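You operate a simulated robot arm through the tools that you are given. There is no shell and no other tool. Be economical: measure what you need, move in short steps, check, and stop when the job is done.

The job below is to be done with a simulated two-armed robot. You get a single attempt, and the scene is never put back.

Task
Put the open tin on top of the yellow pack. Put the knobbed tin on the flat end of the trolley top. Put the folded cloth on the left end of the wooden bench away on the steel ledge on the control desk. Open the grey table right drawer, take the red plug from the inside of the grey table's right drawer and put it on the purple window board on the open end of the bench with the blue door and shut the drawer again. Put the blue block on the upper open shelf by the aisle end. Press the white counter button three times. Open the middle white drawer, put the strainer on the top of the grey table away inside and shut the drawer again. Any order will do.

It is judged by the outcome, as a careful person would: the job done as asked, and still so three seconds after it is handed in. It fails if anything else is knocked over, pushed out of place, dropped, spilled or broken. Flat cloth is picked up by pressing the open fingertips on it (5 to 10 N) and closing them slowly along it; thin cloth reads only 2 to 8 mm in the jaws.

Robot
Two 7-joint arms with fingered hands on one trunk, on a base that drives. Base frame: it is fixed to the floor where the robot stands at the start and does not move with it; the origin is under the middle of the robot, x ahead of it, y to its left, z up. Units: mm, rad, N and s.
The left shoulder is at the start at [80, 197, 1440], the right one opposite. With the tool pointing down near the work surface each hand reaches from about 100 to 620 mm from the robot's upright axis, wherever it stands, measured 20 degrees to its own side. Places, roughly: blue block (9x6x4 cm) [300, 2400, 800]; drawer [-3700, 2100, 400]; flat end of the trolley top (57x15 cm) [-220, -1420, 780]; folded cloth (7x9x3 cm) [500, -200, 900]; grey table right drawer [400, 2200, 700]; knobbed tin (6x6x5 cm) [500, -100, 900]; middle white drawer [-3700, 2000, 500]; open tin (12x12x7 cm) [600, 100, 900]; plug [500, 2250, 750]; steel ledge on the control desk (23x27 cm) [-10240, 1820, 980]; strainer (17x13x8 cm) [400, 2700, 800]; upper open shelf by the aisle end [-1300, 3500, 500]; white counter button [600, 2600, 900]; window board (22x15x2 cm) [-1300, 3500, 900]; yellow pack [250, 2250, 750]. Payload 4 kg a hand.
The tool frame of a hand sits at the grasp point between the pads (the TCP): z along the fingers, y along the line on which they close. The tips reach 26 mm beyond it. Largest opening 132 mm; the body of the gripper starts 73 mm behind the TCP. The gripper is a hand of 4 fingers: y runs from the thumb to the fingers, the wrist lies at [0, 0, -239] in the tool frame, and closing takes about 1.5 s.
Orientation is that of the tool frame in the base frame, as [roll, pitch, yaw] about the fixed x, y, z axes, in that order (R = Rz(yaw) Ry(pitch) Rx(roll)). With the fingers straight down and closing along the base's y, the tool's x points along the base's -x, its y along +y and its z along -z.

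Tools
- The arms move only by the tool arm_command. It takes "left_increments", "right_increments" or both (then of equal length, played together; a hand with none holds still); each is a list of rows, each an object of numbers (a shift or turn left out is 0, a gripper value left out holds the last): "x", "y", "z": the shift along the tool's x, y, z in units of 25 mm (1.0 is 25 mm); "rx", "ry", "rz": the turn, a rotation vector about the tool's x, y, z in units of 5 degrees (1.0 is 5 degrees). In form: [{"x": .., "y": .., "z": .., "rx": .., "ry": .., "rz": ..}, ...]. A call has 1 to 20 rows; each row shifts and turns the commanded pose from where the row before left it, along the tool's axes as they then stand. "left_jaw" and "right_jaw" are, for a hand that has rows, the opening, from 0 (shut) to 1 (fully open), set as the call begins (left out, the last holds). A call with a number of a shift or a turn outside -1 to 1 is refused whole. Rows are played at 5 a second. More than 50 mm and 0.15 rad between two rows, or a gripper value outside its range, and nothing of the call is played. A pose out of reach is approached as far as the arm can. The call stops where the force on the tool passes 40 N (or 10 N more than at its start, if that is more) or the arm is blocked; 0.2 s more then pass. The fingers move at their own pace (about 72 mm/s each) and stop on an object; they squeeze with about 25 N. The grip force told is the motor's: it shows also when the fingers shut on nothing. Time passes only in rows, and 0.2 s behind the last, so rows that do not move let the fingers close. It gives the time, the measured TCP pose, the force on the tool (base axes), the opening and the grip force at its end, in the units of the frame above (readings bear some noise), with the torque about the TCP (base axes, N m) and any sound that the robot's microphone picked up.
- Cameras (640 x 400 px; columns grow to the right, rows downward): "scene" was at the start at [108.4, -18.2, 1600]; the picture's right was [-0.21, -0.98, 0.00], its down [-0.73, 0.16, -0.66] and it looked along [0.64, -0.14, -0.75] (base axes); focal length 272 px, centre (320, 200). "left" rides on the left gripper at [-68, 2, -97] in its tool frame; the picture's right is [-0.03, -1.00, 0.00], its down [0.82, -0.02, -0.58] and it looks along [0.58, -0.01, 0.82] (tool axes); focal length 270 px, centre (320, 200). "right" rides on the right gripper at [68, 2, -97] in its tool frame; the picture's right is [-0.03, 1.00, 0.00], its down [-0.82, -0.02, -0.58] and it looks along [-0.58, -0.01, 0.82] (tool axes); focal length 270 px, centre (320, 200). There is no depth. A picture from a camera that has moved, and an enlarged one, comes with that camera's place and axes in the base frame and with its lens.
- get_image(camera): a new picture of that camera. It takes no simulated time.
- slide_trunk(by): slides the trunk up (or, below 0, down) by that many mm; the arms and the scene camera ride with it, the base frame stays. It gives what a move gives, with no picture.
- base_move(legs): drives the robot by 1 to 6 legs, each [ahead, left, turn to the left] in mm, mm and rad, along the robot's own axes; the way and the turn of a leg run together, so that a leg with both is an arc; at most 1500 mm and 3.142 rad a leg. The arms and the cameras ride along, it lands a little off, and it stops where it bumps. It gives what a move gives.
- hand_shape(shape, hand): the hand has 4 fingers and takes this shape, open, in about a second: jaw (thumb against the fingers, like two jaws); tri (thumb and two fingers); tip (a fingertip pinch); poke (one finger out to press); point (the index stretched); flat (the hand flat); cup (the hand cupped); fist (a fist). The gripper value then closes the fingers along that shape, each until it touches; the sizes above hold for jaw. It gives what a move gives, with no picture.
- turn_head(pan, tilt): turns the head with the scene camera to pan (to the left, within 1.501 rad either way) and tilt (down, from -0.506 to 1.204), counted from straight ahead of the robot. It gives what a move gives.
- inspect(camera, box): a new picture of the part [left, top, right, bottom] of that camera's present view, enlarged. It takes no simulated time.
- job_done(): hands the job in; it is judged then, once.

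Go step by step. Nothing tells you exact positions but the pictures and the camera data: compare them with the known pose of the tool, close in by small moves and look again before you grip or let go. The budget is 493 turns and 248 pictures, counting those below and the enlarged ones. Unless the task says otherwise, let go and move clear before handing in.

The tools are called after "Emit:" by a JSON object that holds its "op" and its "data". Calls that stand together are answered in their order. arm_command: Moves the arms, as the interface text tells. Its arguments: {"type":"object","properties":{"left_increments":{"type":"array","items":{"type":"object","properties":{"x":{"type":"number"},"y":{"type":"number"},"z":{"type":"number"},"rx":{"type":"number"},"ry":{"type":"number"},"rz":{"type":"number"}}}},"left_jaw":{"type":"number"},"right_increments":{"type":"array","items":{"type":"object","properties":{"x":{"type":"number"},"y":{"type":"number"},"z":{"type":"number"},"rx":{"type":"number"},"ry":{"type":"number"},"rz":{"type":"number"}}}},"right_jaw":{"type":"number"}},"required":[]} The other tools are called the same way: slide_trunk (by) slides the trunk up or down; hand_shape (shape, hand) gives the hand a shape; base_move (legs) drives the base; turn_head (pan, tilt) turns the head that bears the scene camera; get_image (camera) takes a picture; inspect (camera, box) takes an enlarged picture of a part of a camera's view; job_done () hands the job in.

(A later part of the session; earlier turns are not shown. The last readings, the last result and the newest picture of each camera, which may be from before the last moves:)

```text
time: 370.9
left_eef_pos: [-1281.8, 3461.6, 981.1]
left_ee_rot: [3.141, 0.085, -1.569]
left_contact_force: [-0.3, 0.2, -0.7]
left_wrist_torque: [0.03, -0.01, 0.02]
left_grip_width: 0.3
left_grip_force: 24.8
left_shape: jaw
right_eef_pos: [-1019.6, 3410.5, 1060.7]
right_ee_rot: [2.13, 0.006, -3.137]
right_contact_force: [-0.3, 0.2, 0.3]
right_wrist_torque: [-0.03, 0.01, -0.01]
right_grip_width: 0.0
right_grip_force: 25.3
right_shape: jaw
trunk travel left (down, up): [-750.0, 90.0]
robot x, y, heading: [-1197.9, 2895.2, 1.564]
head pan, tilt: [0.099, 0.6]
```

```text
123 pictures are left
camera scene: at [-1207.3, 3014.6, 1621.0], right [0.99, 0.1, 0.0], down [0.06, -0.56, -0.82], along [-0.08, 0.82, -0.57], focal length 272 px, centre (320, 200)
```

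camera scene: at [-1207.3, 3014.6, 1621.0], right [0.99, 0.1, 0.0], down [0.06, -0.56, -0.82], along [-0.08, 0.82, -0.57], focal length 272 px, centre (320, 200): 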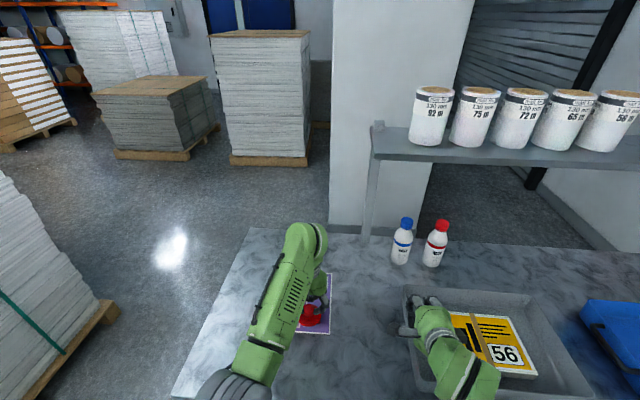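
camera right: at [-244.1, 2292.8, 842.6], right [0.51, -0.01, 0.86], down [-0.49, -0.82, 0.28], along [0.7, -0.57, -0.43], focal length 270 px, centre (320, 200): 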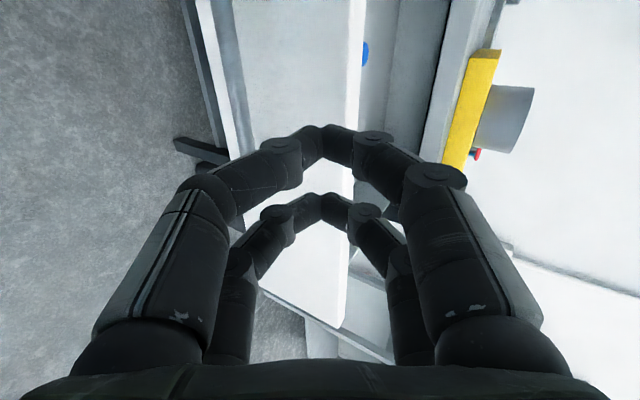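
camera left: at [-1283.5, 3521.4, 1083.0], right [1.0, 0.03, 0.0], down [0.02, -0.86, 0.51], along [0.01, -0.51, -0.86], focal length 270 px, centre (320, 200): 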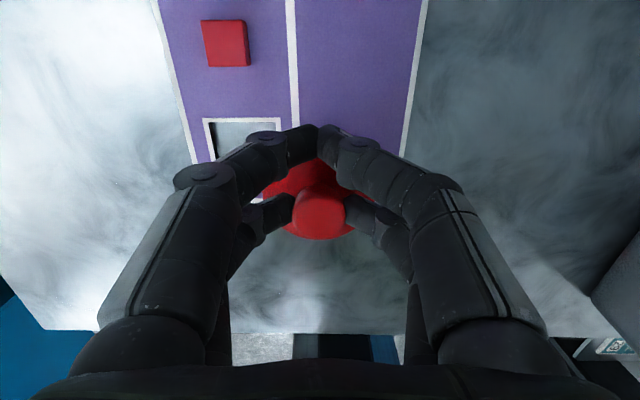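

I take a closer look at the board's layout before choosing the spot.

Emit:
{"op": "inspect", "data": {"camera": "scene", "box": [260, 240, 380, 350]}}

```text
3.64 times, centred on (320, 295) of scene
camera zoom: at [-1207.3, 3014.6, 1621.0], right [0.99, 0.1, 0.0], down [0.06, -0.56, -0.82], along [-0.08, 0.82, -0.57], focal length 989 px, centre (320, -146)
```

zoom: 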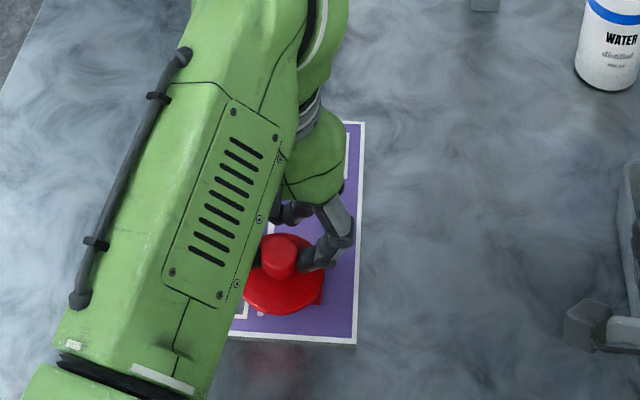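

Emit:
{"op": "arm_command", "data": {"left_increments": [{"x": 0.996, "z": -0.087}, {"x": 0.996, "z": -0.087}, {"x": 0.996, "z": -0.087}, {"x": 0.996, "z": -0.087}, {"x": 0.996, "z": -0.087}, {}]}}

Emit:
{"op": "turn_head", "data": {"pan": 0.15, "tilt": 0.9}}

Emit:
{"op": "get_image", "data": {"camera": "scene"}}

```text
time: 372.3
left_eef_pos: [-1281.8, 3337.1, 981.0]
left_ee_rot: [3.141, 0.087, -1.569]
left_contact_force: [0.2, -0.5, 0.0]
left_wrist_torque: [0.0, -0.04, 0.0]
left_grip_width: 0.0
left_grip_force: 24.7
left_shape: jaw
right_eef_pos: [-1019.7, 3410.5, 1060.6]
right_ee_rot: [2.13, 0.005, -3.138]
right_contact_force: [-1.2, 0.3, -0.4]
right_wrist_torque: [0.03, -0.01, 0.0]
right_grip_width: 0.1
right_grip_force: 24.2
right_shape: jaw
trunk travel left (down, up): [-750.0, 90.0]
robot x, y, heading: [-1199.8, 2897.7, 1.57]
head pan, tilt: [0.099, 0.6]
```

```text
time: 373.1
left_eef_pos: [-1281.1, 3336.9, 980.5]
left_ee_rot: [3.141, 0.086, -1.569]
left_contact_force: [-0.6, 0.2, -0.5]
left_wrist_torque: [-0.01, 0.02, 0.03]
left_grip_width: 0.0
left_grip_force: 25.2
left_shape: jaw
right_eef_pos: [-1019.0, 3412.4, 1060.8]
right_ee_rot: [2.129, 0.004, -3.137]
right_contact_force: [0.4, 0.0, 0.3]
right_wrist_torque: [0.0, 0.03, 0.01]
right_grip_width: 0.2
right_grip_force: 25.0
right_shape: jaw
trunk travel left (down, up): [-750.0, 90.0]
robot x, y, heading: [-1200.2, 2903.6, 1.572]
head pan, tilt: [0.15, 0.901]
```

```text
121 pictures are left
camera scene: at [-1209.7, 3001.4, 1596.3], right [0.99, 0.15, 0.0], down [0.12, -0.77, -0.62], along [-0.09, 0.61, -0.78], focal length 272 px, centre (320, 200)
```

scene: 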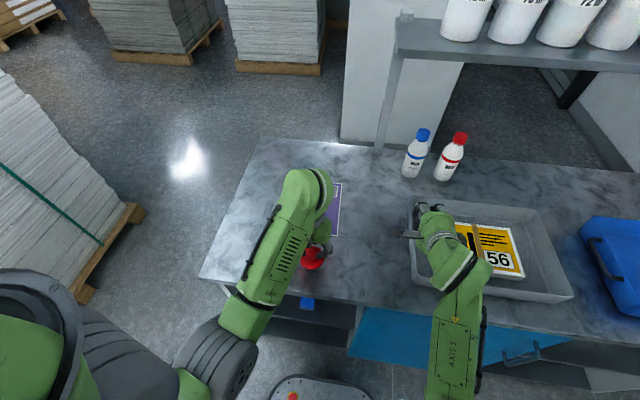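

The free purple area right of the white line, between the far window and the near red tile, is centred at about (-1264,3508). I drive 60 mm closer and position the plug above it.

Emit:
{"op": "base_move", "data": {"legs": [[60, -17, 0]]}}

Emit:
{"op": "arm_command", "data": {"left_increments": [{"x": -0.996, "z": 0.087}, {"x": -0.996, "z": 0.087}, {"x": -0.996, "z": 0.087}, {"x": -0.996, "z": 0.087}, {"x": -0.996, "z": 0.087}, {}]}}

Emit:
{"op": "get_image", "data": {"camera": "left"}}

```text
time: 374.1
left_eef_pos: [-1267.4, 3388.5, 983.7]
left_ee_rot: [-3.141, 0.095, -1.567]
left_contact_force: [-0.4, -0.7, 0.5]
left_wrist_torque: [0.01, -0.01, -0.01]
left_grip_width: 0.0
left_grip_force: 24.7
left_shape: jaw
right_eef_pos: [-1005.7, 3461.6, 1067.1]
right_ee_rot: [2.123, 0.007, -3.138]
right_contact_force: [-0.5, -1.6, 1.3]
right_wrist_torque: [0.01, 0.01, -0.01]
right_grip_width: 0.1
right_grip_force: 24.6
right_shape: jaw
trunk travel left (down, up): [-750.0, 90.0]
robot x, y, heading: [-1183.8, 2958.5, 1.571]
head pan, tilt: [0.15, 0.901]
```

```text
time: 375.5
left_eef_pos: [-1265.6, 3521.2, 982.8]
left_ee_rot: [3.141, 0.086, -1.568]
left_contact_force: [-0.4, -0.7, -0.1]
left_wrist_torque: [0.01, 0.05, -0.04]
left_grip_width: 0.0
left_grip_force: 24.6
left_shape: jaw
right_eef_pos: [-1003.7, 3469.3, 1061.4]
right_ee_rot: [2.126, 0.004, -3.139]
right_contact_force: [-0.7, -0.7, -0.3]
right_wrist_torque: [0.0, 0.04, -0.02]
right_grip_width: 0.1
right_grip_force: 24.3
right_shape: jaw
trunk travel left (down, up): [-750.0, 90.0]
robot x, y, heading: [-1188.9, 2958.7, 1.571]
head pan, tilt: [0.15, 0.901]
```

```text
120 pictures are left
camera left: at [-1267.3, 3581.9, 1084.2], right [1.0, 0.03, 0.0], down [0.02, -0.86, 0.5], along [0.01, -0.5, -0.86], focal length 270 px, centre (320, 200)
```

left: 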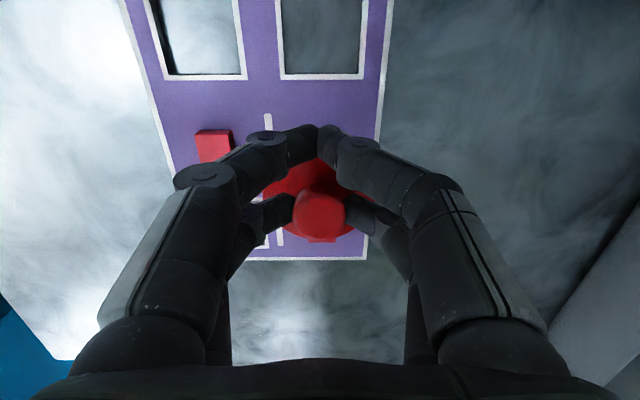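

The landing spot lies on plain purple between the far window and the near red tile. I move 12 mm further and descend.

Emit:
{"op": "arm_command", "data": {"left_increments": [{"x": -0.48, "z": 0.04}, {"z": 0.9, "x": 0.08}, {}]}}

Emit:
{"op": "get_image", "data": {"camera": "left"}}

```text
time: 376.3
left_eef_pos: [-1266.5, 3532.6, 959.9]
left_ee_rot: [-3.141, 0.088, -1.57]
left_contact_force: [0.1, -0.3, 4.3]
left_wrist_torque: [-0.03, 0.05, 0.0]
left_grip_width: 0.1
left_grip_force: 25.1
left_shape: jaw
right_eef_pos: [-1003.9, 3468.6, 1062.2]
right_ee_rot: [2.128, 0.004, -3.136]
right_contact_force: [0.0, 0.7, -0.1]
right_wrist_torque: [0.0, 0.01, 0.0]
right_grip_width: 0.1
right_grip_force: 25.0
right_shape: jaw
trunk travel left (down, up): [-750.0, 90.0]
robot x, y, heading: [-1181.7, 2956.3, 1.573]
head pan, tilt: [0.15, 0.901]
```

```text
119 pictures are left
camera left: at [-1267.1, 3592.8, 1062.2], right [1.0, 0.03, 0.0], down [0.02, -0.86, 0.5], along [0.02, -0.5, -0.86], focal length 270 px, centre (320, 200)
```

left: 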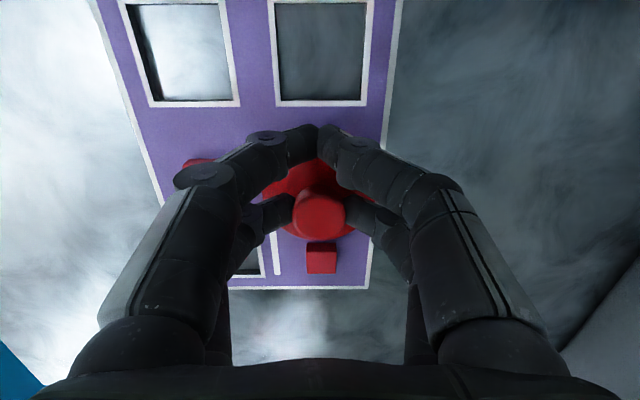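

The plug touches the board, clear of the red tile. I settle it and open the fingers.

Emit:
{"op": "arm_command", "data": {"left_increments": [{"z": 0.06}, {}]}}

Emit:
{"op": "arm_command", "data": {"left_increments": [{}, {}, {}], "left_jaw": 0.35}}

Emit:
{"op": "arm_command", "data": {"left_increments": [{"z": -0.6}, {"z": -1}, {"z": -1}, {"x": 1}, {"x": 1}, {}]}}

Emit:
{"op": "get_image", "data": {"camera": "left"}}

```text
time: 376.9
left_eef_pos: [-1265.4, 3533.0, 959.3]
left_ee_rot: [-3.139, 0.09, -1.568]
left_contact_force: [-0.6, -0.9, 13.5]
left_wrist_torque: [-0.25, -0.01, -0.06]
left_grip_width: 0.1
left_grip_force: 24.7
left_shape: jaw
right_eef_pos: [-1002.8, 3469.2, 1061.5]
right_ee_rot: [2.128, 0.003, -3.136]
right_contact_force: [0.5, -0.7, 0.7]
right_wrist_torque: [-0.01, 0.06, -0.01]
right_grip_width: 0.0
right_grip_force: 24.8
right_shape: jaw
trunk travel left (down, up): [-750.0, 90.0]
robot x, y, heading: [-1183.0, 2956.9, 1.569]
head pan, tilt: [0.15, 0.901]
```

```text
time: 377.7
left_eef_pos: [-1265.5, 3531.4, 955.8]
left_ee_rot: [3.141, 0.085, -1.57]
left_contact_force: [0.8, -0.2, -0.1]
left_wrist_torque: [0.01, -0.02, -0.02]
left_grip_width: 45.7
left_grip_force: 0.1
left_shape: jaw
right_eef_pos: [-1003.5, 3470.5, 1061.5]
right_ee_rot: [2.128, 0.005, -3.136]
right_contact_force: [-0.1, -0.6, 0.1]
right_wrist_torque: [-0.03, 0.02, -0.01]
right_grip_width: 0.3
right_grip_force: 25.3
right_shape: jaw
trunk travel left (down, up): [-750.0, 90.0]
robot x, y, heading: [-1184.0, 2957.6, 1.572]
head pan, tilt: [0.15, 0.901]
```

```text
time: 379.1
left_eef_pos: [-1264.4, 3477.1, 1014.1]
left_ee_rot: [-3.141, 0.086, -1.57]
left_contact_force: [0.6, -0.7, -0.2]
left_wrist_torque: [-0.02, 0.01, 0.0]
left_grip_width: 46.3
left_grip_force: 0.0
left_shape: jaw
right_eef_pos: [-1003.4, 3469.5, 1061.2]
right_ee_rot: [2.13, 0.004, -3.136]
right_contact_force: [-0.4, 0.4, 0.0]
right_wrist_torque: [-0.01, 0.02, -0.05]
right_grip_width: 0.1
right_grip_force: 24.7
right_shape: jaw
trunk travel left (down, up): [-750.0, 90.0]
robot x, y, heading: [-1183.1, 2955.6, 1.575]
head pan, tilt: [0.15, 0.901]
```

```text
118 pictures are left
camera left: at [-1265.8, 3537.8, 1117.2], right [1.0, 0.03, 0.0], down [0.02, -0.86, 0.51], along [0.01, -0.51, -0.86], focal length 270 px, centre (320, 200)
```

left: 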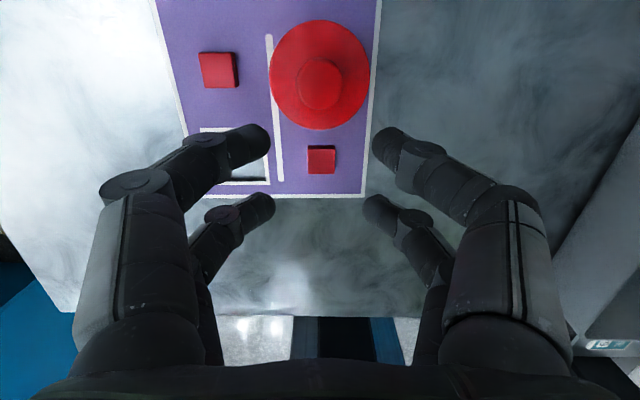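

The plug lies flat on the purple board. Next I fetch the strainer from the grey table.

Emit:
{"op": "base_move", "data": {"legs": [[-450, 0, 0], [0, 0, -1.572], [700, 90, 0], [270, 0, 0]]}}

Emit:
{"op": "turn_head", "data": {"pan": 0.25, "tilt": 0.85}}

Emit:
{"op": "get_image", "data": {"camera": "scene"}}

Emit:
{"op": "get_image", "data": {"camera": "left"}}

```text
time: 390.6
left_eef_pos: [308.4, 2686.7, 1016.9]
left_ee_rot: [3.14, 0.089, -3.134]
left_contact_force: [0.6, 0.1, 0.5]
left_wrist_torque: [-0.02, -0.02, 0.01]
left_grip_width: 45.8
left_grip_force: 0.1
left_shape: jaw
right_eef_pos: [303.2, 2426.0, 1060.6]
right_ee_rot: [2.125, 0.004, 1.584]
right_contact_force: [0.0, 0.4, 0.1]
right_wrist_torque: [0.0, 0.0, -0.01]
right_grip_width: 0.3
right_grip_force: 25.2
right_shape: jaw
trunk travel left (down, up): [-750.0, 90.0]
robot x, y, heading: [-208.1, 2600.4, 0.008]
head pan, tilt: [0.15, 0.901]
```

```text
time: 391.3
left_eef_pos: [310.3, 2687.2, 1016.0]
left_ee_rot: [-3.141, 0.089, -3.133]
left_contact_force: [0.1, 0.0, 0.0]
left_wrist_torque: [-0.02, 0.02, -0.04]
left_grip_width: 45.7
left_grip_force: 0.1
left_shape: jaw
right_eef_pos: [303.9, 2426.6, 1062.1]
right_ee_rot: [2.127, 0.004, 1.585]
right_contact_force: [0.1, 0.2, -1.0]
right_wrist_torque: [0.0, 0.0, -0.02]
right_grip_width: 0.1
right_grip_force: 24.8
right_shape: jaw
trunk travel left (down, up): [-750.0, 90.0]
robot x, y, heading: [-213.3, 2604.4, 0.01]
head pan, tilt: [0.25, 0.85]
```

```text
117 pictures are left
camera scene: at [-101.9, 2621.6, 1600.2], right [0.25, -0.97, 0.0], down [-0.73, -0.19, -0.66], along [0.64, 0.17, -0.75], focal length 272 px, centre (320, 200)
```

scene: 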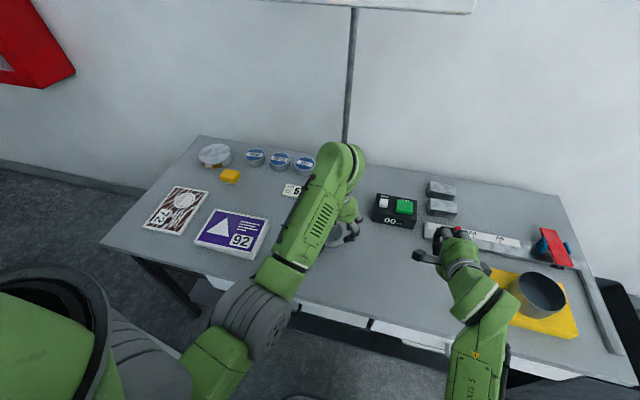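

```text
116 pictures are left
camera left: at [370.2, 2690.2, 1117.8], right [0.03, -1.0, 0.0], down [-0.86, -0.03, 0.5], along [-0.5, -0.02, -0.86], focal length 270 px, centre (320, 200)
```

left: 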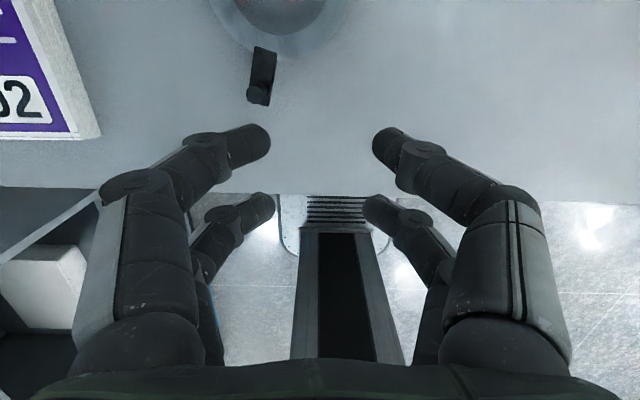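

Emit:
{"op": "arm_command", "data": {"left_increments": [{"x": -0.9, "y": 0.4, "ry": 1}, {"x": -0.9, "y": 0.4}, {"x": -0.9, "y": 0.4}, {}], "left_jaw": 0.7}}

Emit:
{"op": "get_image", "data": {"camera": "left"}}

```text
time: 392.3
left_eef_pos: [378.5, 2718.2, 1018.2]
left_ee_rot: [3.141, -0.001, -3.133]
left_contact_force: [0.2, 0.7, -0.3]
left_wrist_torque: [-0.01, 0.0, -0.03]
left_grip_width: 92.0
left_grip_force: 0.0
left_shape: jaw
right_eef_pos: [304.4, 2426.9, 1061.8]
right_ee_rot: [2.128, 0.003, 1.584]
right_contact_force: [-0.2, 0.2, 0.3]
right_wrist_torque: [0.0, -0.02, -0.01]
right_grip_width: 0.0
right_grip_force: 25.2
right_shape: jaw
trunk travel left (down, up): [-750.0, 90.0]
robot x, y, heading: [-211.0, 2601.7, 0.009]
head pan, tilt: [0.25, 0.85]
```

```text
115 pictures are left
camera left: at [447.0, 2722.0, 1113.8], right [0.03, -1.0, 0.0], down [-0.82, -0.03, 0.58], along [-0.58, -0.02, -0.82], focal length 270 px, centre (320, 200)
```

left: 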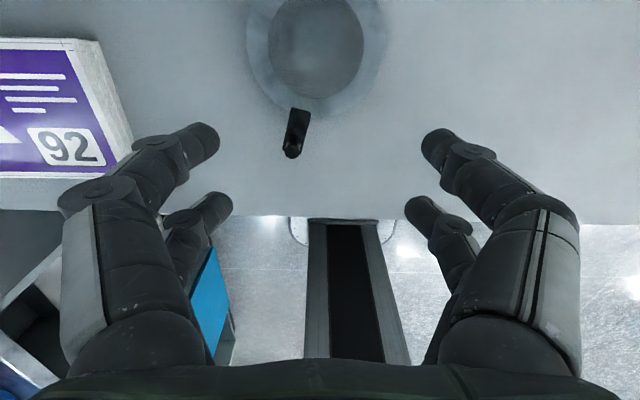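

Emit:
{"op": "inspect", "data": {"camera": "left", "box": [220, 0, 420, 170]}}

Emit:
{"op": "inspect", "data": {"camera": "scene", "box": [280, 180, 420, 280]}}

```text
2.35 times, centred on (320, 85) of left
camera zoom: at [447.0, 2722.0, 1113.8], right [0.03, -1.0, 0.0], down [-0.82, -0.03, 0.58], along [-0.58, -0.02, -0.82], focal length 636 px, centre (320, 471)
```

zoom: 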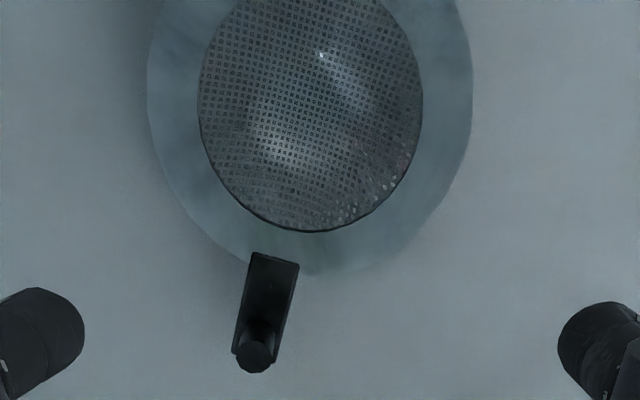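

```text
4.00 times, centred on (350, 230) of scene
camera zoom: at [-101.1, 2621.3, 1600.1], right [0.25, -0.97, 0.0], down [-0.73, -0.19, -0.66], along [0.64, 0.17, -0.75], focal length 1088 px, centre (200, 80)
```

zoom: 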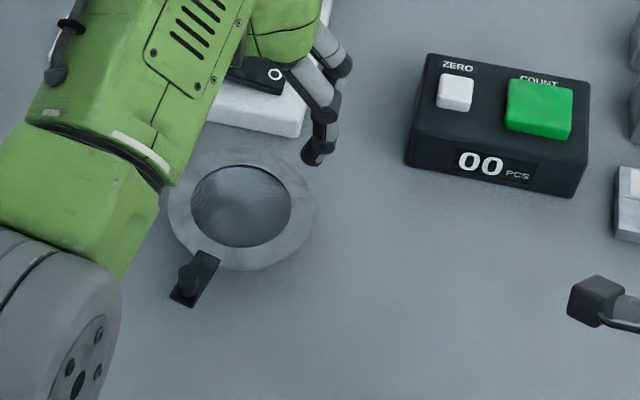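

The strainer's flat handle tab with an upright peg is raised at z≈844, centred about (345,2742). I align the hand with the tab direction and look again.

Emit:
{"op": "arm_command", "data": {"left_increments": [{"x": 0.57, "y": 0.46, "rz": 0.8}, {"x": 0.57, "y": 0.46, "rz": 0.8}, {"rz": 0.8, "z": 1}, {"z": 1}, {}], "left_jaw": 0.5}}

Emit:
{"op": "get_image", "data": {"camera": "left"}}

```text
time: 393.5
left_eef_pos: [349.6, 2740.2, 968.5]
left_ee_rot: [-3.141, 0.001, 2.937]
left_contact_force: [0.4, 0.1, -0.4]
left_wrist_torque: [-0.01, 0.0, 0.01]
left_grip_width: 66.4
left_grip_force: 0.1
left_shape: jaw
right_eef_pos: [304.8, 2426.5, 1062.7]
right_ee_rot: [2.128, 0.004, 1.582]
right_contact_force: [-0.2, -0.1, -0.9]
right_wrist_torque: [0.01, 0.0, 0.0]
right_grip_width: 0.3
right_grip_force: 25.6
right_shape: jaw
trunk travel left (down, up): [-750.0, 90.0]
robot x, y, heading: [-207.5, 2603.5, 0.007]
head pan, tilt: [0.25, 0.85]
```

```text
112 pictures are left
camera left: at [417.2, 2729.5, 1064.9], right [-0.18, -0.98, 0.0], down [-0.8, 0.14, 0.58], along [-0.57, 0.1, -0.82], focal length 270 px, centre (320, 200)
```

left: 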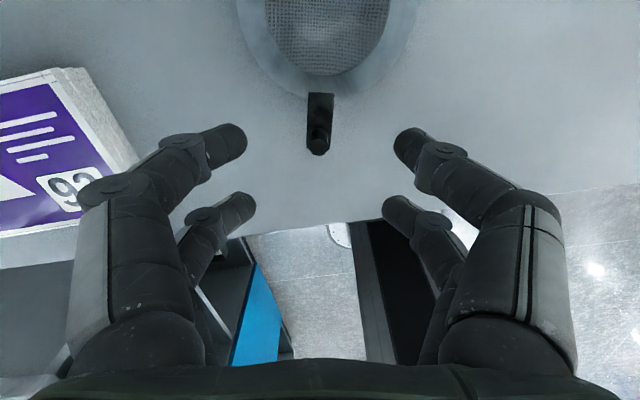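

The tab lines up with the hand. I descend 80 mm and check.

Emit:
{"op": "arm_command", "data": {"left_increments": [{"x": 0.15, "y": 0.08, "z": 1}, {"z": 1}, {"z": 1}, {"z": 0.3}, {}]}}

Emit:
{"op": "get_image", "data": {"camera": "left"}}

```text
time: 394.7
left_eef_pos: [346.0, 2741.0, 884.6]
left_ee_rot: [-3.141, 0.001, 2.941]
left_contact_force: [0.0, -0.6, -0.2]
left_wrist_torque: [-0.01, -0.03, -0.03]
left_grip_width: 66.6
left_grip_force: 0.1
left_shape: jaw
right_eef_pos: [305.3, 2426.3, 1061.4]
right_ee_rot: [2.128, 0.004, 1.583]
right_contact_force: [-0.2, 0.2, 0.3]
right_wrist_torque: [0.0, -0.01, 0.02]
right_grip_width: 0.2
right_grip_force: 25.1
right_shape: jaw
trunk travel left (down, up): [-750.0, 90.0]
robot x, y, heading: [-208.5, 2600.7, 0.009]
head pan, tilt: [0.25, 0.85]
```

```text
111 pictures are left
camera left: at [414.3, 2731.3, 981.4], right [-0.17, -0.98, 0.0], down [-0.8, 0.14, 0.58], along [-0.57, 0.1, -0.82], focal length 270 px, centre (320, 200)
```

left: 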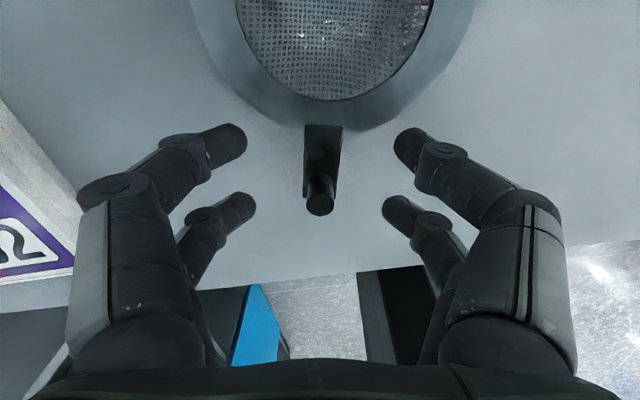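

I shift 8 mm toward the tab's end to keep clear of the flange, descend to the tab and close.

Emit:
{"op": "arm_command", "data": {"left_increments": [{"x": 0.32}, {"z": 0.5}, {"z": 0.4}, {}]}}

Emit:
{"op": "get_image", "data": {"camera": "left"}}

```text
time: 395.7
left_eef_pos: [338.3, 2746.6, 862.3]
left_ee_rot: [3.14, -0.001, 2.942]
left_contact_force: [0.5, -1.0, -0.6]
left_wrist_torque: [-0.01, -0.01, 0.02]
left_grip_width: 66.5
left_grip_force: 0.1
left_shape: jaw
right_eef_pos: [306.0, 2427.4, 1061.0]
right_ee_rot: [2.128, 0.005, 1.584]
right_contact_force: [0.8, 0.0, -0.3]
right_wrist_torque: [-0.04, 0.02, 0.01]
right_grip_width: 0.0
right_grip_force: 25.0
right_shape: jaw
trunk travel left (down, up): [-750.0, 90.0]
robot x, y, heading: [-210.7, 2601.6, 0.01]
head pan, tilt: [0.25, 0.85]
```

```text
110 pictures are left
camera left: at [407.1, 2734.5, 958.6], right [-0.17, -0.98, 0.0], down [-0.8, 0.14, 0.58], along [-0.57, 0.1, -0.82], focal length 270 px, centre (320, 200)
```

left: 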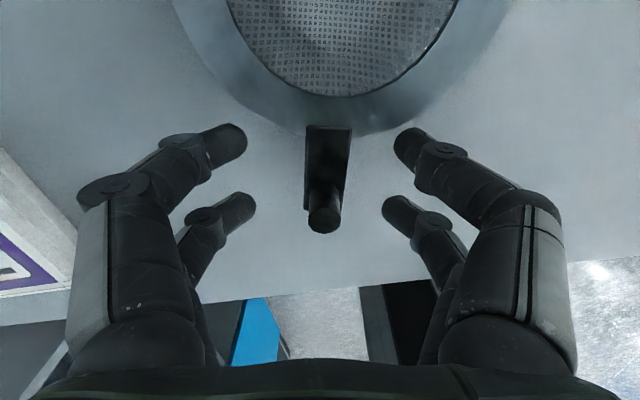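

Emit:
{"op": "arm_command", "data": {"left_increments": [{"x": 0.2, "y": -0.08}, {"z": 0.16}, {}]}}

Emit:
{"op": "arm_command", "data": {"left_increments": [{}, {}, {}, {}, {}], "left_jaw": 0}}

Emit:
{"op": "get_image", "data": {"camera": "left"}}

```text
time: 396.5
left_eef_pos: [333.9, 2744.8, 857.0]
left_ee_rot: [-3.141, -0.003, 2.941]
left_contact_force: [-0.7, -0.3, 0.1]
left_wrist_torque: [-0.02, 0.03, 0.03]
left_grip_width: 66.6
left_grip_force: 0.0
left_shape: jaw
right_eef_pos: [306.2, 2426.5, 1062.9]
right_ee_rot: [2.129, 0.006, 1.583]
right_contact_force: [0.0, 0.6, 0.4]
right_wrist_torque: [-0.02, 0.01, -0.03]
right_grip_width: 0.2
right_grip_force: 25.1
right_shape: jaw
trunk travel left (down, up): [-750.0, 90.0]
robot x, y, heading: [-206.7, 2601.7, 0.015]
head pan, tilt: [0.25, 0.85]
```

```text
time: 397.7
left_eef_pos: [333.9, 2744.3, 858.0]
left_ee_rot: [3.141, 0.001, 2.941]
left_contact_force: [-0.4, -1.2, 4.5]
left_wrist_torque: [-0.23, -0.39, -0.05]
left_grip_width: 10.0
left_grip_force: 24.7
left_shape: jaw
right_eef_pos: [304.8, 2425.9, 1060.6]
right_ee_rot: [2.127, 0.003, 1.583]
right_contact_force: [0.3, -0.6, -0.3]
right_wrist_torque: [0.01, -0.01, 0.01]
right_grip_width: 0.3
right_grip_force: 24.9
right_shape: jaw
trunk travel left (down, up): [-750.0, 90.0]
robot x, y, heading: [-208.2, 2603.5, 0.009]
head pan, tilt: [0.25, 0.85]
```

```text
109 pictures are left
camera left: at [401.7, 2732.9, 955.5], right [-0.18, -0.98, 0.0], down [-0.8, 0.14, 0.58], along [-0.57, 0.1, -0.82], focal length 270 px, centre (320, 200)
```

left: 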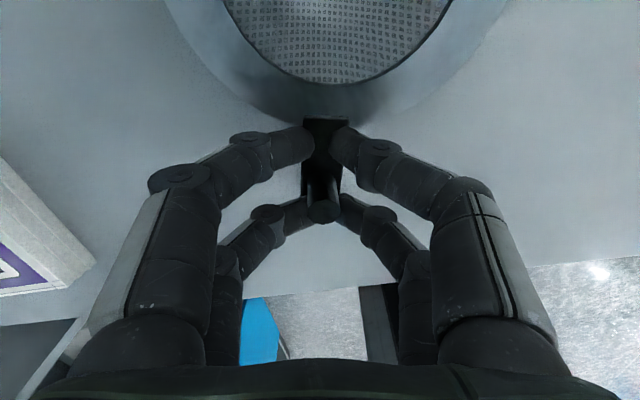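

Both finger pairs hold the tab. I lift a little and check.

Emit:
{"op": "arm_command", "data": {"left_increments": [{"z": -0.4}, {"z": -0.8}, {}]}}

Emit:
{"op": "get_image", "data": {"camera": "left"}}

Emit:
{"op": "inspect", "data": {"camera": "scene", "box": [260, 160, 420, 290]}}

```text
time: 398.5
left_eef_pos: [332.9, 2745.2, 887.3]
left_ee_rot: [-3.141, -0.001, 2.941]
left_contact_force: [0.6, 0.1, 0.4]
left_wrist_torque: [0.01, -0.03, -0.01]
left_grip_width: 6.2
left_grip_force: 24.5
left_shape: jaw
right_eef_pos: [304.9, 2426.3, 1060.4]
right_ee_rot: [2.13, 0.005, 1.583]
right_contact_force: [0.4, 0.4, 0.1]
right_wrist_torque: [0.02, 0.01, -0.01]
right_grip_width: 0.1
right_grip_force: 25.2
right_shape: jaw
trunk travel left (down, up): [-750.0, 90.0]
robot x, y, heading: [-205.9, 2602.4, 0.008]
head pan, tilt: [0.25, 0.85]
```

```text
108 pictures are left
camera left: at [401.8, 2734.2, 983.9], right [-0.17, -0.98, 0.0], down [-0.8, 0.14, 0.58], along [-0.57, 0.1, -0.82], focal length 270 px, centre (320, 200)
```

left: 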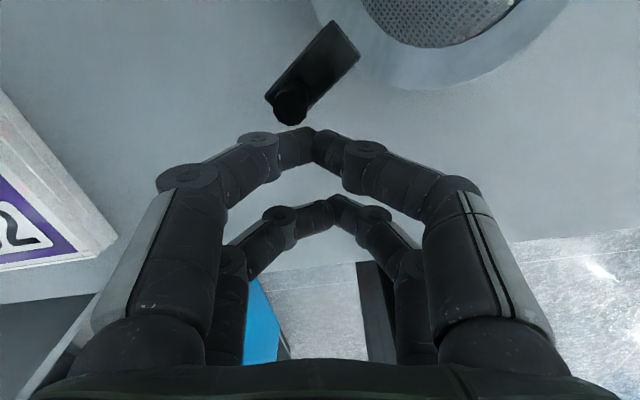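

```text
3.08 times, centred on (340, 225) of scene
camera zoom: at [-101.1, 2621.4, 1600.1], right [0.25, -0.97, 0.0], down [-0.73, -0.19, -0.66], along [0.64, 0.17, -0.75], focal length 837 px, centre (258, 123)
```

zoom: 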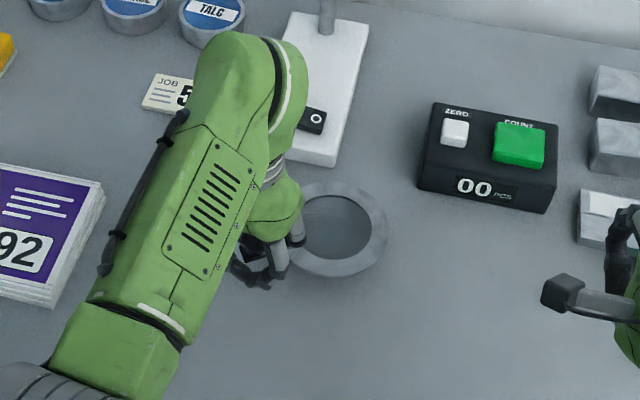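

The tab slipped out forward and the strainer turned a bit, but still stands. I raise the hand and measure it again.

Emit:
{"op": "arm_command", "data": {"left_increments": [{"z": -1}, {"z": -1}, {"x": 0.6}, {}], "left_jaw": 0.6}}

Emit:
{"op": "inspect", "data": {"camera": "left", "box": [220, 0, 440, 160]}}

Emit:
{"op": "turn_head", "data": {"pan": 0.4, "tilt": 0.85}}

Emit:
{"op": "get_image", "data": {"camera": "scene"}}

```text
time: 399.5
left_eef_pos: [318.7, 2748.2, 938.4]
left_ee_rot: [-3.141, -0.001, 2.941]
left_contact_force: [0.5, -0.1, 0.3]
left_wrist_torque: [0.01, 0.01, 0.03]
left_grip_width: 79.0
left_grip_force: 0.1
left_shape: jaw
right_eef_pos: [305.4, 2425.9, 1061.0]
right_ee_rot: [2.13, 0.005, 1.581]
right_contact_force: [-0.7, -0.9, 0.4]
right_wrist_torque: [-0.02, -0.03, 0.01]
right_grip_width: 0.2
right_grip_force: 25.0
right_shape: jaw
trunk travel left (down, up): [-750.0, 90.0]
robot x, y, heading: [-211.6, 2603.5, 0.01]
head pan, tilt: [0.25, 0.85]
```

```text
2.50 times, centred on (330, 80) of left
camera zoom: at [387.5, 2736.5, 1035.0], right [-0.17, -0.98, 0.0], down [-0.8, 0.14, 0.58], along [-0.57, 0.1, -0.82], focal length 676 px, centre (295, 500)
```

zoom: 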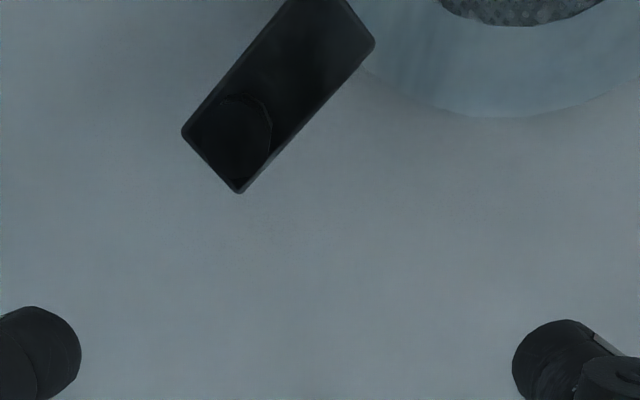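

```text
time: 400.2
left_eef_pos: [319.1, 2747.8, 938.4]
left_ee_rot: [3.14, -0.003, 2.941]
left_contact_force: [-0.3, -1.1, 0.0]
left_wrist_torque: [-0.01, 0.0, -0.04]
left_grip_width: 78.9
left_grip_force: 0.0
left_shape: jaw
right_eef_pos: [305.3, 2426.7, 1062.1]
right_ee_rot: [2.129, 0.004, 1.584]
right_contact_force: [0.4, -0.1, 1.2]
right_wrist_torque: [0.01, 0.02, 0.01]
right_grip_width: 0.1
right_grip_force: 24.9
right_shape: jaw
trunk travel left (down, up): [-750.0, 90.0]
robot x, y, heading: [-206.5, 2602.0, 0.012]
head pan, tilt: [0.4, 0.85]
```

```text
105 pictures are left
camera scene: at [-104.8, 2632.5, 1600.1], right [0.4, -0.92, 0.0], down [-0.69, -0.3, -0.66], along [0.61, 0.26, -0.75], focal length 272 px, centre (320, 200)
```

scene: 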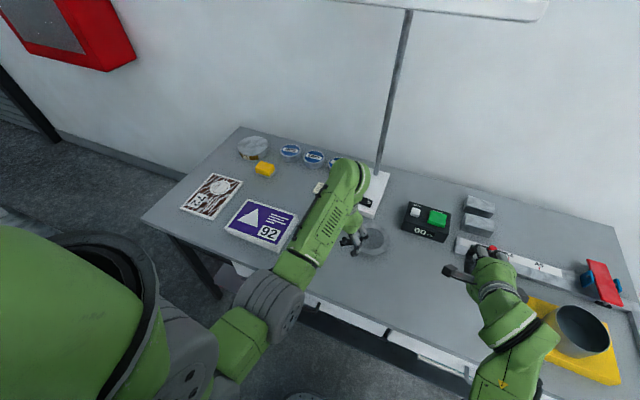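

Emit:
{"op": "arm_command", "data": {"left_increments": [{"z": -1, "y": 0.5}, {"z": -1, "y": 1}, {"z": -1, "y": 1}, {"y": 1}, {"y": 1}, {"y": 1}, {}]}}

Emit:
{"op": "inspect", "data": {"camera": "scene", "box": [310, 180, 430, 280]}}

Emit:
{"op": "get_image", "data": {"camera": "left"}}

```text
time: 401.8
left_eef_pos: [347.7, 2883.4, 1011.7]
left_ee_rot: [-3.14, -0.003, 2.941]
left_contact_force: [-0.2, -0.8, 0.0]
left_wrist_torque: [-0.01, -0.01, 0.0]
left_grip_width: 78.8
left_grip_force: 0.1
left_shape: jaw
right_eef_pos: [305.2, 2426.7, 1061.1]
right_ee_rot: [2.13, 0.004, 1.584]
right_contact_force: [0.4, 0.3, 0.1]
right_wrist_torque: [0.01, -0.02, 0.0]
right_grip_width: 0.2
right_grip_force: 24.8
right_shape: jaw
trunk travel left (down, up): [-750.0, 90.0]
robot x, y, heading: [-208.9, 2601.2, 0.01]
head pan, tilt: [0.4, 0.85]
```

```text
4.00 times, centred on (370, 230) of scene
camera zoom: at [-105.0, 2632.3, 1600.1], right [0.4, -0.92, 0.0], down [-0.69, -0.3, -0.66], along [0.61, 0.26, -0.75], focal length 1088 px, centre (120, 80)
```

zoom: 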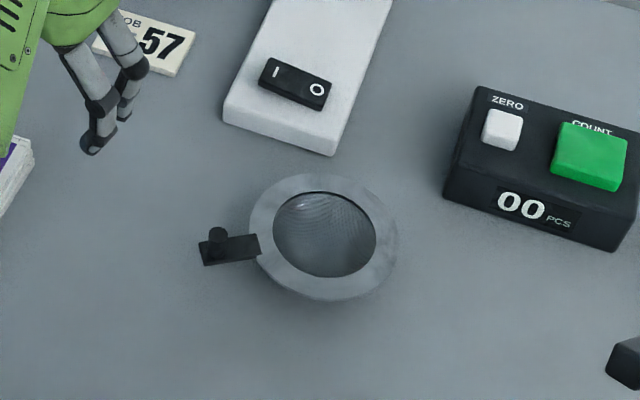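

```text
103 pictures are left
camera left: at [414.5, 2871.9, 1108.5], right [-0.18, -0.98, 0.0], down [-0.8, 0.14, 0.58], along [-0.57, 0.1, -0.82], focal length 270 px, centre (320, 200)
```

left: 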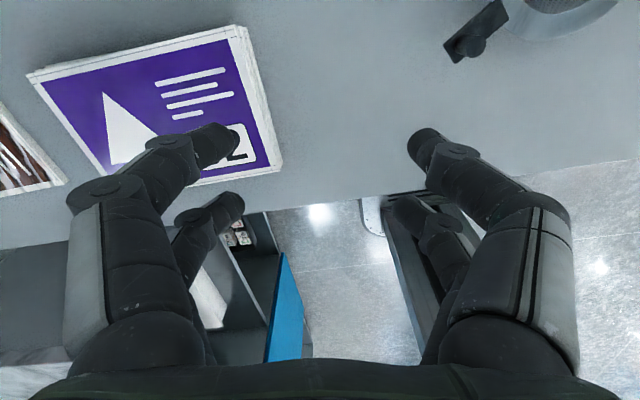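

The strainer is a bowl with a ring flange (centre about (425,2672), flange about 62 mm radius, hole 43 mm). I will grip the ring on its left side, one finger row inside the bowl, as with the tin. I move closer and look.

Emit:
{"op": "base_move", "data": {"legs": [[70, 0, -0.01]]}}

Emit:
{"op": "arm_command", "data": {"left_increments": [{"rz": -0.8}, {"rz": -0.8}, {"rz": -0.8}, {"y": -1}, {"y": -1}, {"y": -1}, {"y": -1}, {"y": -1}, {"y": -1}, {"y": -0.4, "z": 0.6}, {}], "left_jaw": 0.45}}

Emit:
{"op": "get_image", "data": {"camera": "left"}}

```text
time: 402.8
left_eef_pos: [410.2, 2877.8, 1017.2]
left_ee_rot: [3.141, 0.008, 2.931]
left_contact_force: [-1.1, 0.4, 0.2]
left_wrist_torque: [0.05, -0.05, -0.02]
left_grip_width: 78.6
left_grip_force: 0.1
left_shape: jaw
right_eef_pos: [364.0, 2422.2, 1065.6]
right_ee_rot: [2.121, 0.005, 1.571]
right_contact_force: [-0.6, 0.4, 0.5]
right_wrist_torque: [0.05, 0.01, 0.02]
right_grip_width: 0.0
right_grip_force: 25.2
right_shape: jaw
trunk travel left (down, up): [-750.0, 90.0]
robot x, y, heading: [-138.7, 2605.6, -0.004]
head pan, tilt: [0.4, 0.85]
```

```text
time: 405.2
left_eef_pos: [418.0, 2718.3, 998.1]
left_ee_rot: [3.141, 0.0, 3.14]
left_contact_force: [-0.5, -0.8, -0.1]
left_wrist_torque: [0.01, -0.06, 0.03]
left_grip_width: 59.9
left_grip_force: 0.1
left_shape: jaw
right_eef_pos: [371.7, 2421.1, 1061.4]
right_ee_rot: [2.13, 0.005, 1.573]
right_contact_force: [-0.6, 0.8, -0.1]
right_wrist_torque: [0.02, -0.05, 0.0]
right_grip_width: 0.2
right_grip_force: 25.2
right_shape: jaw
trunk travel left (down, up): [-750.0, 90.0]
robot x, y, heading: [-141.7, 2603.9, -0.004]
head pan, tilt: [0.4, 0.85]
```

```text
102 pictures are left
camera left: at [486.7, 2720.4, 1094.0], right [0.02, -1.0, 0.0], down [-0.82, -0.02, 0.58], along [-0.58, -0.01, -0.82], focal length 270 px, centre (320, 200)
```

left: 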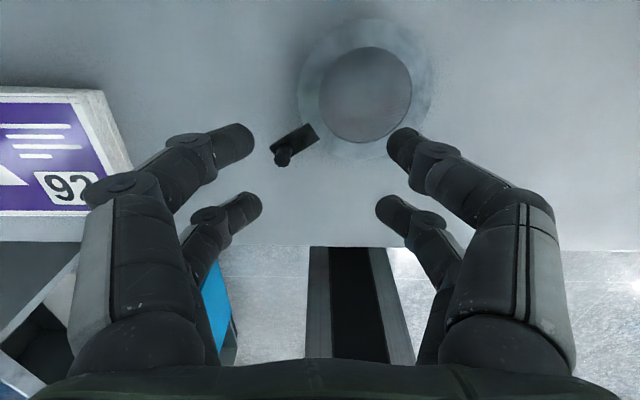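

I align to the ring's left side at (425,2731) and descend to just above it.

Emit:
{"op": "arm_command", "data": {"left_increments": [{"x": -0.48, "y": 0.52, "z": 1}, {"z": 1}, {"z": 1}, {"z": 1}, {"z": 0.6}, {}]}}

Emit:
{"op": "get_image", "data": {"camera": "left"}}

```text
time: 406.6
left_eef_pos: [429.6, 2730.0, 882.3]
left_ee_rot: [-3.14, -0.001, 3.141]
left_contact_force: [0.6, -0.1, -0.6]
left_wrist_torque: [0.02, -0.02, 0.01]
left_grip_width: 60.0
left_grip_force: 0.2
left_shape: jaw
right_eef_pos: [371.7, 2420.6, 1061.2]
right_ee_rot: [2.129, 0.005, 1.572]
right_contact_force: [-0.3, 0.0, -1.0]
right_wrist_torque: [-0.01, 0.03, -0.05]
right_grip_width: 0.0
right_grip_force: 25.2
right_shape: jaw
trunk travel left (down, up): [-750.0, 90.0]
robot x, y, heading: [-138.8, 2601.7, -0.001]
head pan, tilt: [0.4, 0.85]
```

```text
101 pictures are left
camera left: at [498.4, 2732.8, 979.3], right [0.02, -1.0, 0.0], down [-0.82, -0.02, 0.58], along [-0.58, -0.01, -0.82], focal length 270 px, centre (320, 200)
```

left: 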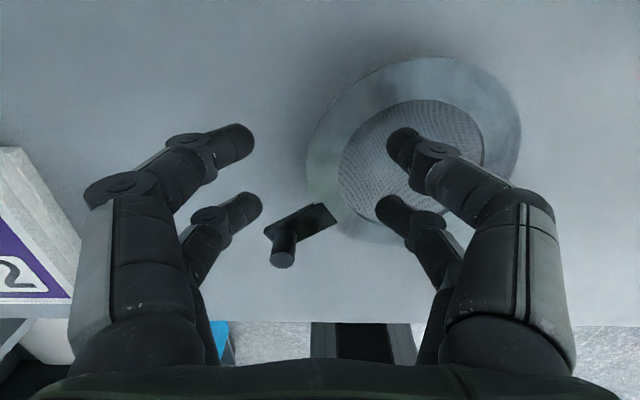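

Alignment looks right. I descend into position, watching the force.

Emit:
{"op": "arm_command", "data": {"left_increments": [{"z": 0.6}, {"z": 0.6}, {"z": 0.2}, {}]}}

Emit:
{"op": "get_image", "data": {"camera": "left"}}

```text
time: 407.6
left_eef_pos: [430.0, 2730.8, 846.1]
left_ee_rot: [-3.14, -0.003, 3.139]
left_contact_force: [1.0, 0.1, -0.5]
left_wrist_torque: [-0.02, -0.01, -0.01]
left_grip_width: 59.2
left_grip_force: 0.1
left_shape: jaw
right_eef_pos: [372.0, 2420.9, 1060.2]
right_ee_rot: [2.129, 0.004, 1.573]
right_contact_force: [0.1, -0.1, -0.1]
right_wrist_torque: [0.03, -0.02, 0.0]
right_grip_width: 0.0
right_grip_force: 24.9
right_shape: jaw
trunk travel left (down, up): [-750.0, 90.0]
robot x, y, heading: [-144.3, 2602.9, -0.001]
head pan, tilt: [0.4, 0.85]
```

```text
100 pictures are left
camera left: at [498.9, 2732.5, 942.6], right [0.02, -1.0, 0.0], down [-0.81, -0.02, 0.58], along [-0.58, -0.01, -0.81], focal length 270 px, centre (320, 200)
```

left: 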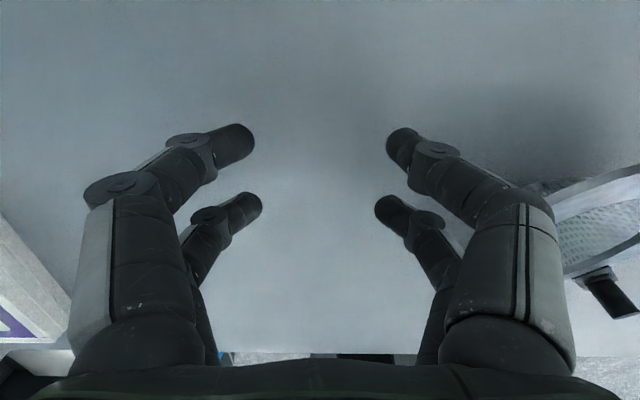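

The strainer has been pushed to the right and seems tilted. I look from the head before moving.

Emit:
{"op": "inspect", "data": {"camera": "scene", "box": [260, 160, 440, 300]}}

Emit:
{"op": "inspect", "data": {"camera": "left", "box": [440, 120, 640, 360]}}

```text
2.86 times, centred on (350, 230) of scene
camera zoom: at [-34.8, 2631.2, 1599.9], right [0.39, -0.92, 0.0], down [-0.69, -0.29, -0.66], along [0.61, 0.26, -0.75], focal length 777 px, centre (234, 114)
```

zoom: 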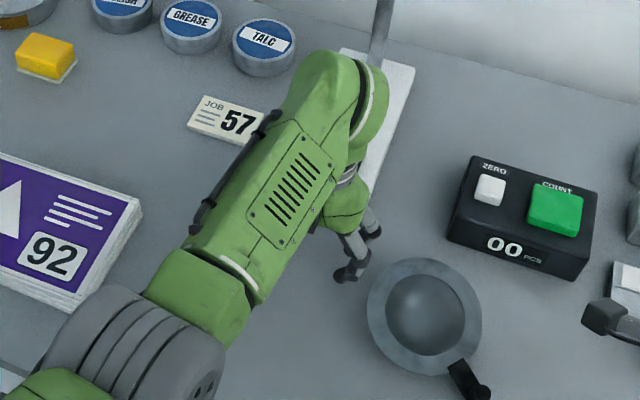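

```text
1.67 times, centred on (540, 240) of left
camera zoom: at [498.9, 2732.5, 942.6], right [0.02, -1.0, 0.0], down [-0.81, -0.02, 0.58], along [-0.58, -0.01, -0.81], focal length 450 px, centre (-47, 133)
```

zoom: 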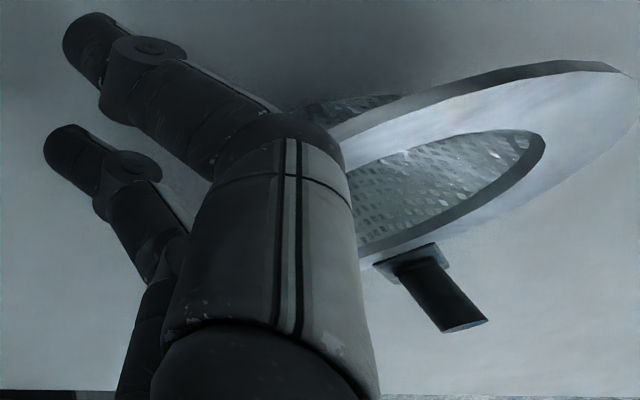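

Emit:
{"op": "arm_command", "data": {"left_increments": [{"y": 0.4}, {"z": -1}, {"z": -1}, {"z": -1}, {"z": -1}, {"z": -1}, {}]}}

Emit:
{"op": "inspect", "data": {"camera": "scene", "box": [290, 190, 450, 310]}}

Emit:
{"op": "get_image", "data": {"camera": "left"}}

```text
time: 409.2
left_eef_pos: [429.5, 2740.2, 971.5]
left_ee_rot: [-3.14, -0.002, 3.14]
left_contact_force: [-0.8, 0.7, 0.0]
left_wrist_torque: [0.02, -0.03, 0.02]
left_grip_width: 59.3
left_grip_force: 0.0
left_shape: jaw
right_eef_pos: [372.1, 2422.7, 1060.5]
right_ee_rot: [2.129, 0.004, 1.572]
right_contact_force: [0.0, -0.6, 0.7]
right_wrist_torque: [-0.02, 0.01, -0.01]
right_grip_width: 0.1
right_grip_force: 24.2
right_shape: jaw
trunk travel left (down, up): [-750.0, 90.0]
robot x, y, heading: [-137.1, 2607.0, 0.001]
head pan, tilt: [0.4, 0.85]
```

```text
3.33 times, centred on (370, 250) of scene
camera zoom: at [-35.9, 2631.9, 1600.1], right [0.39, -0.92, 0.0], down [-0.69, -0.29, -0.66], along [0.61, 0.26, -0.75], focal length 906 px, centre (153, 33)
```

zoom: 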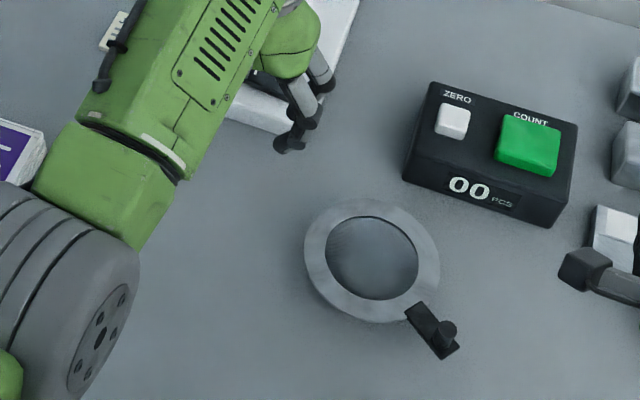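

```text
96 pictures are left
camera left: at [498.4, 2742.4, 1068.3], right [0.02, -1.0, 0.0], down [-0.82, -0.02, 0.58], along [-0.58, -0.01, -0.82], focal length 270 px, centre (320, 200)
```

left: 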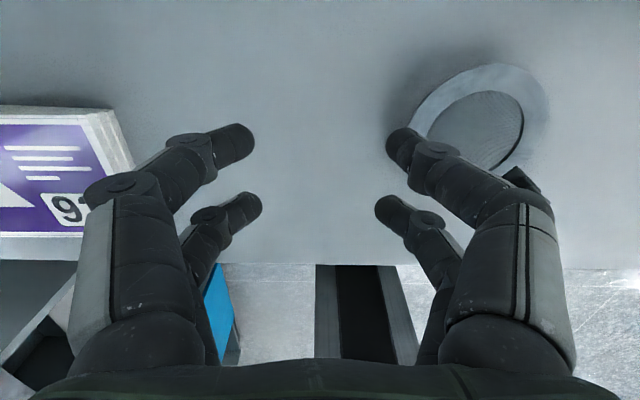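

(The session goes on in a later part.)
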